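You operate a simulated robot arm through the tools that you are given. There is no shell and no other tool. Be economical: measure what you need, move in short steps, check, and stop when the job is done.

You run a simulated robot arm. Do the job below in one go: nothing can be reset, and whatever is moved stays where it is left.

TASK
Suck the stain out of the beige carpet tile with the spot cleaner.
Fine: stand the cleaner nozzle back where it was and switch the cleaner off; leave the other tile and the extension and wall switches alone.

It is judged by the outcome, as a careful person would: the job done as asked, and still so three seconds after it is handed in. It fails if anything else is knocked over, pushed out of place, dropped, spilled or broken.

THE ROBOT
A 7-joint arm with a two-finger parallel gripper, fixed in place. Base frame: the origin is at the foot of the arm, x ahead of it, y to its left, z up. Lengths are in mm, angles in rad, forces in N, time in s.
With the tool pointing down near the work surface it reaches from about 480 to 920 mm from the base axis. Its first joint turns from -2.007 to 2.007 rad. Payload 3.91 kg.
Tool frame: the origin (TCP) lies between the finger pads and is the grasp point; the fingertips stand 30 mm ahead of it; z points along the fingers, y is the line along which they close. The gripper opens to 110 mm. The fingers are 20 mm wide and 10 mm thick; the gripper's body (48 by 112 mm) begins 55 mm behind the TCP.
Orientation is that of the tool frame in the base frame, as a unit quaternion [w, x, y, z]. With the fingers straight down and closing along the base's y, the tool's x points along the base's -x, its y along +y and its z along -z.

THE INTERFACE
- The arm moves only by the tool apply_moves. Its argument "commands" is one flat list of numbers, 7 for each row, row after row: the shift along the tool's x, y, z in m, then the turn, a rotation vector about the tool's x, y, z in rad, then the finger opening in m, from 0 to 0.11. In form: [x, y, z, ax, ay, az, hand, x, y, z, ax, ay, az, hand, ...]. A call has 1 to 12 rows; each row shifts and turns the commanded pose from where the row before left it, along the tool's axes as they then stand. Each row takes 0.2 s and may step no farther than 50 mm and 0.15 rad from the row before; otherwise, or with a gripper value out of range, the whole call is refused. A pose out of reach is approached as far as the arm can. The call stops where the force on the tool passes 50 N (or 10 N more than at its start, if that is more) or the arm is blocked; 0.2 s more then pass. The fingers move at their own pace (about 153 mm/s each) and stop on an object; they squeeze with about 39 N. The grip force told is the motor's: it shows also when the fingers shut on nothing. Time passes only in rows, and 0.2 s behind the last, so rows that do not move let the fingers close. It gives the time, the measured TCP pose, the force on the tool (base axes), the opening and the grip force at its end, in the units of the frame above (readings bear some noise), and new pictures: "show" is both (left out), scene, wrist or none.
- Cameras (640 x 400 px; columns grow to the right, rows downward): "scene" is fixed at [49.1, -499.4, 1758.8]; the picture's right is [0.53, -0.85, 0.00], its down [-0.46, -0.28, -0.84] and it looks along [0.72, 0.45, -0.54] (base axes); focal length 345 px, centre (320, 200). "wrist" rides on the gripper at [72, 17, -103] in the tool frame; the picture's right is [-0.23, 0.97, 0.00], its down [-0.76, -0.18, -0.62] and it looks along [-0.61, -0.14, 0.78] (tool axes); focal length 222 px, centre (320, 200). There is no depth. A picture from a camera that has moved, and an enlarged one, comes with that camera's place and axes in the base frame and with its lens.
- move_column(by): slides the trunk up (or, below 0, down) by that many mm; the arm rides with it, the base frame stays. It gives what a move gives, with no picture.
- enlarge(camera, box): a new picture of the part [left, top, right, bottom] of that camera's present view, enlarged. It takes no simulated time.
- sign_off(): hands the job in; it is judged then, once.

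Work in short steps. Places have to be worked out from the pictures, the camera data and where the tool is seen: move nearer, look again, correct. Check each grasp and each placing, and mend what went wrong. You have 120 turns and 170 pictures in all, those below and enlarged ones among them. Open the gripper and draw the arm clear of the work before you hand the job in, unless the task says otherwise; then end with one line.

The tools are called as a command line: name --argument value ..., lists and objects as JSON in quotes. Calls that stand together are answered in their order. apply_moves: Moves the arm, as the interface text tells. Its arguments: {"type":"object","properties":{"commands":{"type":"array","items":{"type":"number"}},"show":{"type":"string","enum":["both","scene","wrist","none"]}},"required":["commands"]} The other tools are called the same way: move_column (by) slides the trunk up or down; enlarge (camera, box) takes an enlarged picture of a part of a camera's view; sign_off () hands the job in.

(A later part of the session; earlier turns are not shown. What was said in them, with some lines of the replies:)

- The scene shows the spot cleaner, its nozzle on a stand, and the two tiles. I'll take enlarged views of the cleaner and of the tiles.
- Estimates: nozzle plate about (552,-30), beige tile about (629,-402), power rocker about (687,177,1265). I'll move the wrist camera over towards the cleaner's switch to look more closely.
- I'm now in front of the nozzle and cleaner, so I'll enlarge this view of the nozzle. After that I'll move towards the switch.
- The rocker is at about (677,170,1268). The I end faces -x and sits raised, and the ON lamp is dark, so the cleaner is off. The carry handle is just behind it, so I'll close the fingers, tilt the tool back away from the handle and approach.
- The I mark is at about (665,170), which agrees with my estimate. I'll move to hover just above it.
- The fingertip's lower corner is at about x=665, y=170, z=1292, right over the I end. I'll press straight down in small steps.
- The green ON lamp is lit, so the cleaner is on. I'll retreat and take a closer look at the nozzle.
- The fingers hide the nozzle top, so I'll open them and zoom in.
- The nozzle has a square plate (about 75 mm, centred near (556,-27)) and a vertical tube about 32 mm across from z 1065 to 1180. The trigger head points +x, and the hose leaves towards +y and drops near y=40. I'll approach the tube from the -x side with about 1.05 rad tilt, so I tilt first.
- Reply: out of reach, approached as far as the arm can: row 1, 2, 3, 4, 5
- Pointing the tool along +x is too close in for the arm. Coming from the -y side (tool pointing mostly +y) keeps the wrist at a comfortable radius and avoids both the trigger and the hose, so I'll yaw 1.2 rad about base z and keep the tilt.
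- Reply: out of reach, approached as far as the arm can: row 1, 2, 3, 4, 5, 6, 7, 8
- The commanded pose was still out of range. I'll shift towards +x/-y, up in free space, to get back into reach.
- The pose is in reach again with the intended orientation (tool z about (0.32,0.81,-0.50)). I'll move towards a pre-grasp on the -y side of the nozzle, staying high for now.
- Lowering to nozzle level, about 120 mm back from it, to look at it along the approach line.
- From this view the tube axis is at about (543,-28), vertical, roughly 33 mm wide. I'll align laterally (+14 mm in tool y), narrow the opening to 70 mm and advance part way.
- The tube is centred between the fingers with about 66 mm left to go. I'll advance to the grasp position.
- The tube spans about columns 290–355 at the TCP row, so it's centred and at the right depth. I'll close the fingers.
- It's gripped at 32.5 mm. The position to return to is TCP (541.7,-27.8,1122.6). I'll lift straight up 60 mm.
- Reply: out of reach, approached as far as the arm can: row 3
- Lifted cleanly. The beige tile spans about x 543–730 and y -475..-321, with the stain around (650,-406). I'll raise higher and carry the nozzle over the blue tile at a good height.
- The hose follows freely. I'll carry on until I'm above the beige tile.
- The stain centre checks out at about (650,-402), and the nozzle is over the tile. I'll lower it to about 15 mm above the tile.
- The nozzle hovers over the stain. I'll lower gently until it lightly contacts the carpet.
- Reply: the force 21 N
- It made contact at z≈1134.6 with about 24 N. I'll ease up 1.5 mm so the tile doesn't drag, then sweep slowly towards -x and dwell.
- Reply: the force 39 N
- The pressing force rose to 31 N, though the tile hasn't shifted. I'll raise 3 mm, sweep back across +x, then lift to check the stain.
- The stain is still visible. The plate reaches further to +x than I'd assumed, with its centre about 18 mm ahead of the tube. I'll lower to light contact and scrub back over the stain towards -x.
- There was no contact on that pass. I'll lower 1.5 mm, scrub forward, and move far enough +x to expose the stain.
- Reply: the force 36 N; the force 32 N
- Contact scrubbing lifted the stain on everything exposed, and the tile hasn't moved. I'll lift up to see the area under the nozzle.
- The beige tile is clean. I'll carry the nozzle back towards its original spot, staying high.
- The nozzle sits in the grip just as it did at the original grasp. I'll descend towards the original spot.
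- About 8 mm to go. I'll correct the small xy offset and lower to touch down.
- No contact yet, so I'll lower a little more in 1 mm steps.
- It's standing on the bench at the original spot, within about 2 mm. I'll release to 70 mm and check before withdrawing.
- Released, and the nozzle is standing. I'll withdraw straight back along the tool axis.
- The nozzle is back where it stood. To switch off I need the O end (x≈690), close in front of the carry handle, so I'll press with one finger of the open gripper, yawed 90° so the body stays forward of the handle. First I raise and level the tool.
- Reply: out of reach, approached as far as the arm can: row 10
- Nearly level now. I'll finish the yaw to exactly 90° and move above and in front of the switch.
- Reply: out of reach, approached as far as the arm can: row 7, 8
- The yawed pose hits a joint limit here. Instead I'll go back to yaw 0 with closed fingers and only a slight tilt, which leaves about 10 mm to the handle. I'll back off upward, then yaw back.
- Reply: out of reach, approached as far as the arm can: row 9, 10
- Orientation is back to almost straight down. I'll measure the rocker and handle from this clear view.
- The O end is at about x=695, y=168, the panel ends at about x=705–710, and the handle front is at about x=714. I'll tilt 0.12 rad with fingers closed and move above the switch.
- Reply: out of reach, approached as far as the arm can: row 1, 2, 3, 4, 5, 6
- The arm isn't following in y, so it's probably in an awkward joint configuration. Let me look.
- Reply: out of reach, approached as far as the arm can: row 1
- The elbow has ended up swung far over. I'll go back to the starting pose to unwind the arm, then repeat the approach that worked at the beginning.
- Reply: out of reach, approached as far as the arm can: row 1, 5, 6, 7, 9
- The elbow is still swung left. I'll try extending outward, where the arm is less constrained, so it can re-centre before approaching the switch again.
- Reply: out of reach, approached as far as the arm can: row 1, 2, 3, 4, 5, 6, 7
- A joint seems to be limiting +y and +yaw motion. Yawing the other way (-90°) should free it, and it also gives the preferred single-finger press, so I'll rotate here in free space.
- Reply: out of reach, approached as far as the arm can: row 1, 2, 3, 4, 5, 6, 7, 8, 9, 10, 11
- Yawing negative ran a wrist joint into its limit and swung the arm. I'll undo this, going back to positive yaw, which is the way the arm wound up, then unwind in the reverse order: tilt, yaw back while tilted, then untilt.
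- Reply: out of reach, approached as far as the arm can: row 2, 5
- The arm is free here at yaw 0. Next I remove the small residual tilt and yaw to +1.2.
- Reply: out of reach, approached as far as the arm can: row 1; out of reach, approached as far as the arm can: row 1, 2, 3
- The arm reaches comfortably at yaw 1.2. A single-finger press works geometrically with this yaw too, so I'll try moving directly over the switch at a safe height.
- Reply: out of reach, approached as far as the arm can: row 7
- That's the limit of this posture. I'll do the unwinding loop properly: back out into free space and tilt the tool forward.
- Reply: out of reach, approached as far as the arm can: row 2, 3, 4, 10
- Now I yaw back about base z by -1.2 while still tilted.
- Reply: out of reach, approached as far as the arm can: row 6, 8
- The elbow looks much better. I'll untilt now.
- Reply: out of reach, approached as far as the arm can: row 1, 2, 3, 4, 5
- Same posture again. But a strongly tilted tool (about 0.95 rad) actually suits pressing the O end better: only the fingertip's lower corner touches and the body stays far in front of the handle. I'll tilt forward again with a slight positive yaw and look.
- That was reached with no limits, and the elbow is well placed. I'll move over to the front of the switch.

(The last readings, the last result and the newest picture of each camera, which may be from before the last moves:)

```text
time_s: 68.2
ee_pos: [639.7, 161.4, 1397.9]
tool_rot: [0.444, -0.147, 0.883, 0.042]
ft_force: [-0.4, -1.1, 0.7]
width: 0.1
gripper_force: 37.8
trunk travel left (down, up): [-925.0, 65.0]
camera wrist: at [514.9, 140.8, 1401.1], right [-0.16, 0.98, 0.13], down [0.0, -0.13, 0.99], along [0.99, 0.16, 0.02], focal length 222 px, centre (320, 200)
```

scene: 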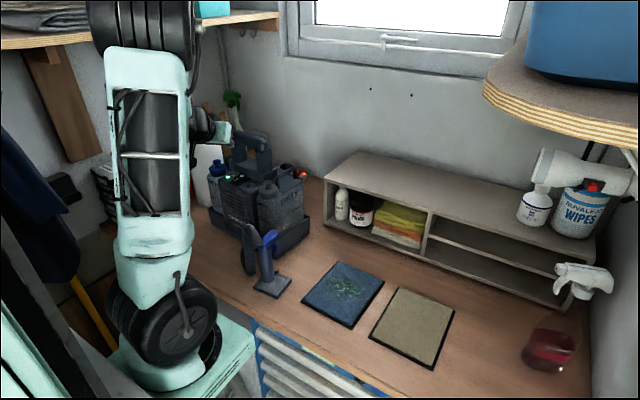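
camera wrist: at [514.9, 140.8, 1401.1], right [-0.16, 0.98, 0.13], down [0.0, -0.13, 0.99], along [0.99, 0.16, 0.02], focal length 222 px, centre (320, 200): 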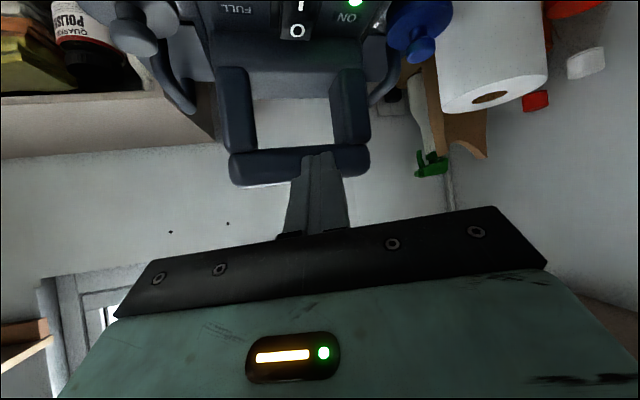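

Good posture. I'll descend to just above the switch, staying slightly in front of it.

apply_moves --commands '[0.0269, 0.0027, 0.0239, 0, 0, 0, 0, 0.0269, 0.0027, 0.0239, 0, 0, 0, 0]'

enlarge --camera "wrist" --box '[220, 80, 420, 220]'

enlarge --camera "scene" --box '[190, 110, 310, 200]'

```text
time_s: 68.8
ee_pos: [646.0, 167.1, 1330.4]
tool_rot: [0.444, -0.147, 0.883, 0.042]
ft_force: [0.1, -0.2, 0.0]
width: 0.0
gripper_force: 38.1
trunk travel left (down, up): [-925.0, 65.0]
camera wrist: at [520.2, 146.4, 1332.3], right [-0.16, 0.98, 0.13], down [0.0, -0.13, 0.99], along [0.99, 0.16, 0.02], focal length 222 px, centre (320, 200)
```

scene: 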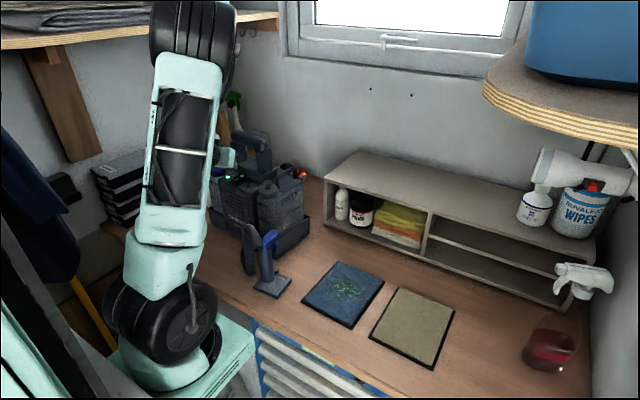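
wrist: 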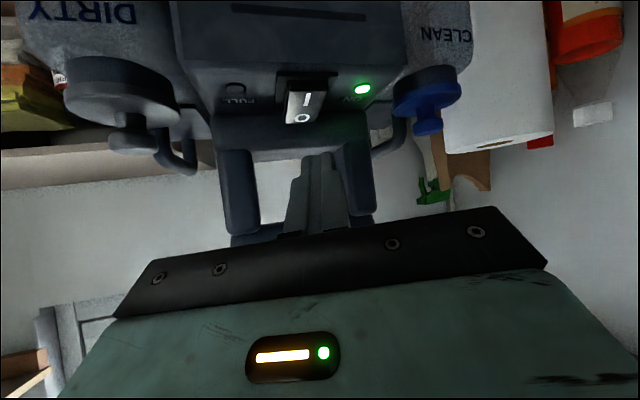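

```text
2.86 times, centred on (320, 150) of wrist
camera zoom: at [520.2, 146.4, 1332.3], right [-0.16, 0.98, 0.13], down [0.0, -0.13, 0.99], along [0.99, 0.16, 0.02], focal length 635 px, centre (320, 343)
```

zoom: 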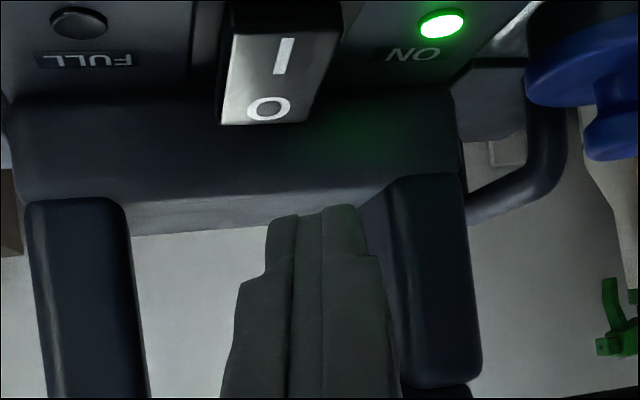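

```text
4.44 times, centred on (250, 155) of scene
camera zoom: at [49.1, -499.4, 1758.8], right [0.53, -0.85, 0.0], down [-0.46, -0.28, -0.84], along [0.72, 0.45, -0.54], focal length 1535 px, centre (631, 400)
```

zoom: 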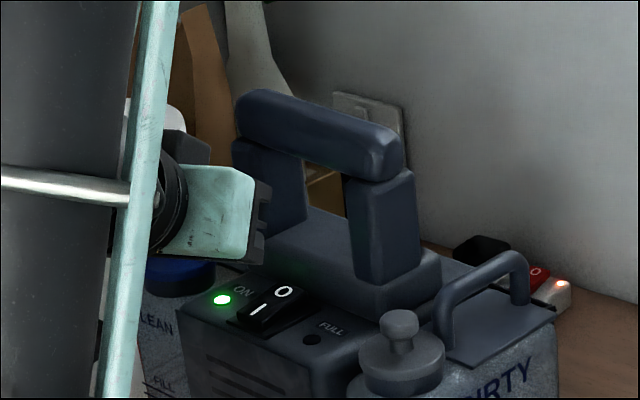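

The O label is at about (687,168,1273), as expected. I'll shift over it with the fingertip's lower edge at x≈688, about 15 mm above.

apply_moves --commands '[-0.0034, -0.0104, 0.0253, 0, 0, 0, 0, 0, 0, 0, 0, 0, 0, 0]' --show "none"

enlarge --camera "wrist" --box '[220, 80, 420, 220]'

enlarge --camera "scene" --box '[190, 110, 310, 200]'

```text
time_s: 69.4
ee_pos: [670.5, 163.0, 1318.0]
tool_rot: [0.443, -0.148, 0.883, 0.043]
ft_force: [0.5, -0.5, 0.7]
width: 0.0
gripper_force: 37.8
trunk travel left (down, up): [-925.0, 65.0]
```

```text
2.86 times, centred on (320, 150) of wrist
camera zoom: at [545.5, 141.1, 1319.7], right [-0.16, 0.98, 0.13], down [0.0, -0.13, 0.99], along [0.99, 0.16, 0.02], focal length 635 px, centre (320, 343)
```

zoom: 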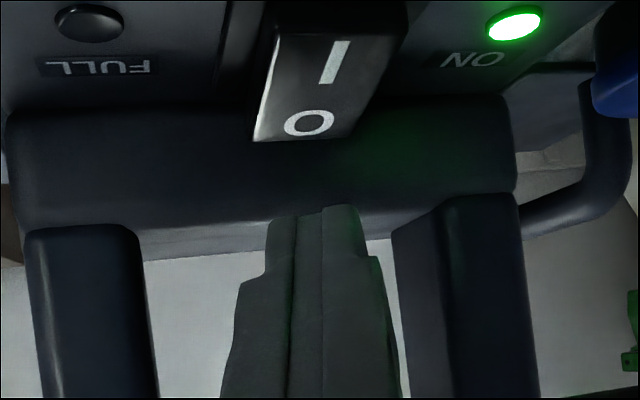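

```text
4.44 times, centred on (250, 155) of scene
camera zoom: at [49.1, -499.4, 1758.8], right [0.53, -0.85, 0.0], down [-0.46, -0.28, -0.84], along [0.72, 0.45, -0.54], focal length 1535 px, centre (631, 400)
```

zoom: 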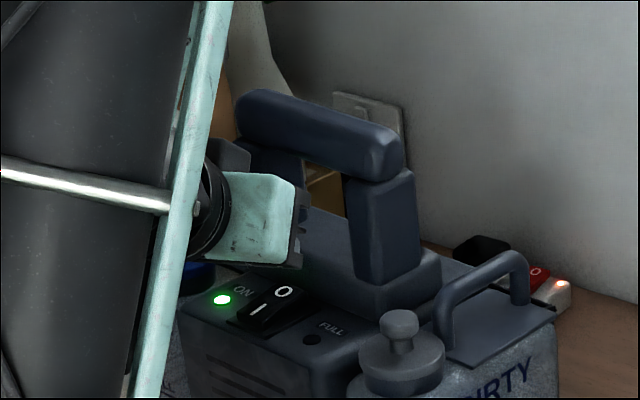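

The fingertip projects exactly as computed, aligned over the O end. I'll press straight down in small steps.

apply_moves --commands '[0.0095, 0.0007, 0.0072, 0, 0, 0, 0, 0.004, 0.0003, 0.003, 0, 0, 0, 0, 0.0032, 0.0002, 0.0024, 0, 0, 0, 0, 0.0024, 0.0002, 0.0018, 0, 0, 0, 0]' --show "none"

enlarge --camera "wrist" --box '[220, 80, 420, 220]'

```text
time_s: 70.4
ee_pos: [668.8, 161.8, 1296.3]
tool_rot: [0.448, -0.147, 0.881, 0.042]
ft_force: [-0.6, -6.1, 31.2]
width: 0.0
gripper_force: 37.4
trunk travel left (down, up): [-925.0, 65.0]
```

```text
2.86 times, centred on (320, 150) of wrist
camera zoom: at [543.9, 141.5, 1298.3], right [-0.16, 0.98, 0.13], down [-0.01, -0.13, 0.99], along [0.99, 0.16, 0.03], focal length 635 px, centre (320, 343)
```

zoom: 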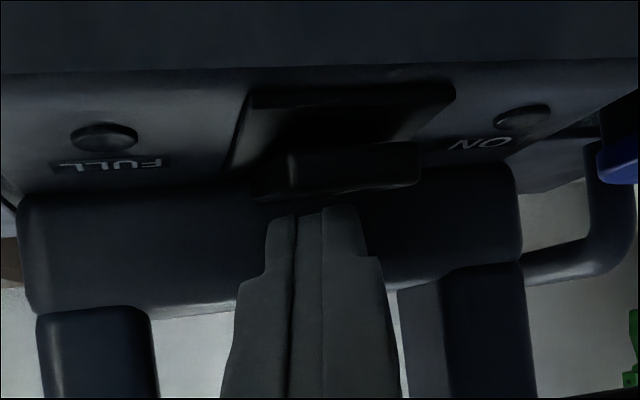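

The ON lamp is out, so the cleaner is off. I'll retreat straight up and back.

apply_moves --commands '[-0.0159, -0.0011, -0.0121, 0, 0, 0, 0, -0.0159, -0.0011, -0.0121, 0, 0, 0, 0, -0.0318, -0.0022, -0.0242, 0, 0, 0, 0, -0.0318, -0.0022, -0.0242, 0, 0, 0, 0, 0, 0, -0.03, 0, 0, 0, 0.05, 0, -0.03, -0.03, 0, 0, 0, 0.08, 0, -0.04, 0, 0, 0, 0, 0.11, 0, -0.04, 0, 0, 0, 0, 0.11, 0, -0.04, 0, 0, 0, 0, 0.11]'

enlarge --camera "scene" --box '[190, 120, 330, 310]'

enlarge --camera "scene" --box '[280, 230, 480, 380]'

```text
time_s: 72.4
ee_pos: [669.5, 7.1, 1457.6]
tool_rot: [0.444, -0.148, 0.883, 0.043]
ft_force: [-0.2, -0.8, -0.2]
width: 109.8
gripper_force: 0.0
trunk travel left (down, up): [-925.0, 65.0]
camera wrist: at [543.9, -14.2, 1461.0], right [-0.16, 0.98, 0.13], down [0.0, -0.13, 0.99], along [0.99, 0.16, 0.02], focal length 222 px, centre (320, 200)
```

scene: 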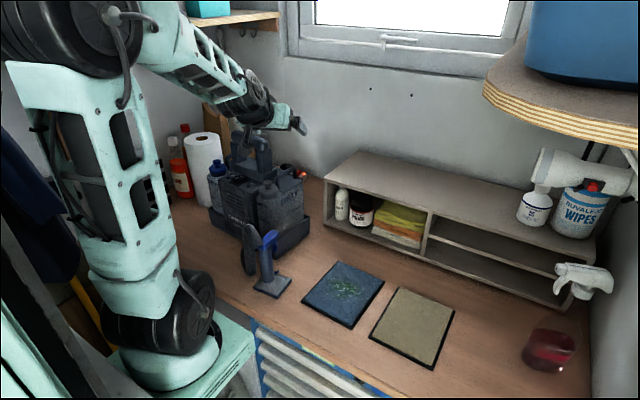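
wrist: 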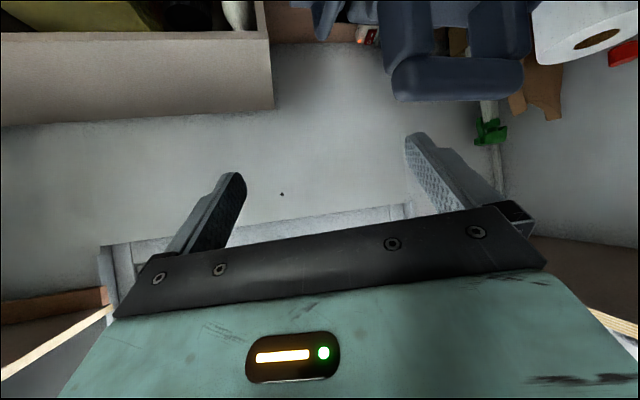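

```text
2.11 times, centred on (260, 215) of scene
camera zoom: at [49.1, -499.4, 1758.8], right [0.53, -0.85, 0.0], down [-0.46, -0.28, -0.84], along [0.72, 0.45, -0.54], focal length 727 px, centre (446, 168)
```

zoom: 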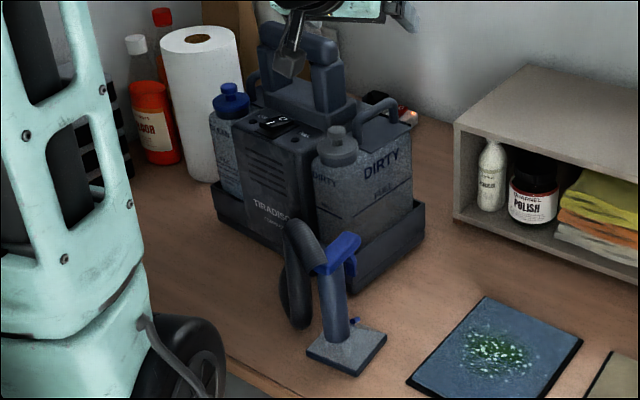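

```text
2.67 times, centred on (380, 305) of scene
camera zoom: at [49.1, -499.4, 1758.8], right [0.53, -0.85, 0.0], down [-0.46, -0.28, -0.84], along [0.72, 0.45, -0.54], focal length 921 px, centre (160, -80)
```

zoom: 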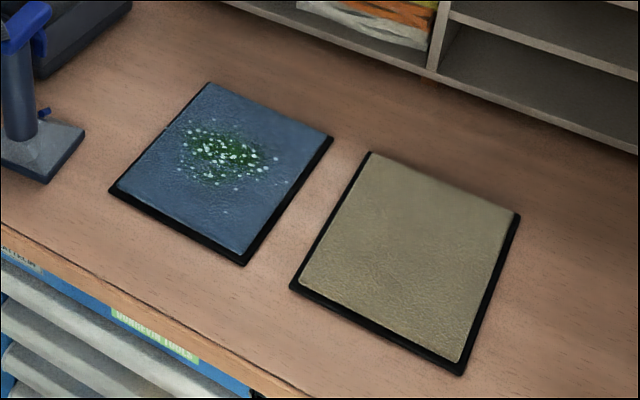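

The beige tile is clean and the blue tile is untouched. The nozzle stands where it was, the cleaner is off with its lamp dark, and the extension is still lit. The arm is clear with the gripper open, so I'm handing in.

sign_off

```text
The job is handed in.
```

The stain is out of the beige tile, the nozzle is standing back within about 2 mm of where it was, and the cleaner is off; I left the blue tile and the extension and wall switches alone.
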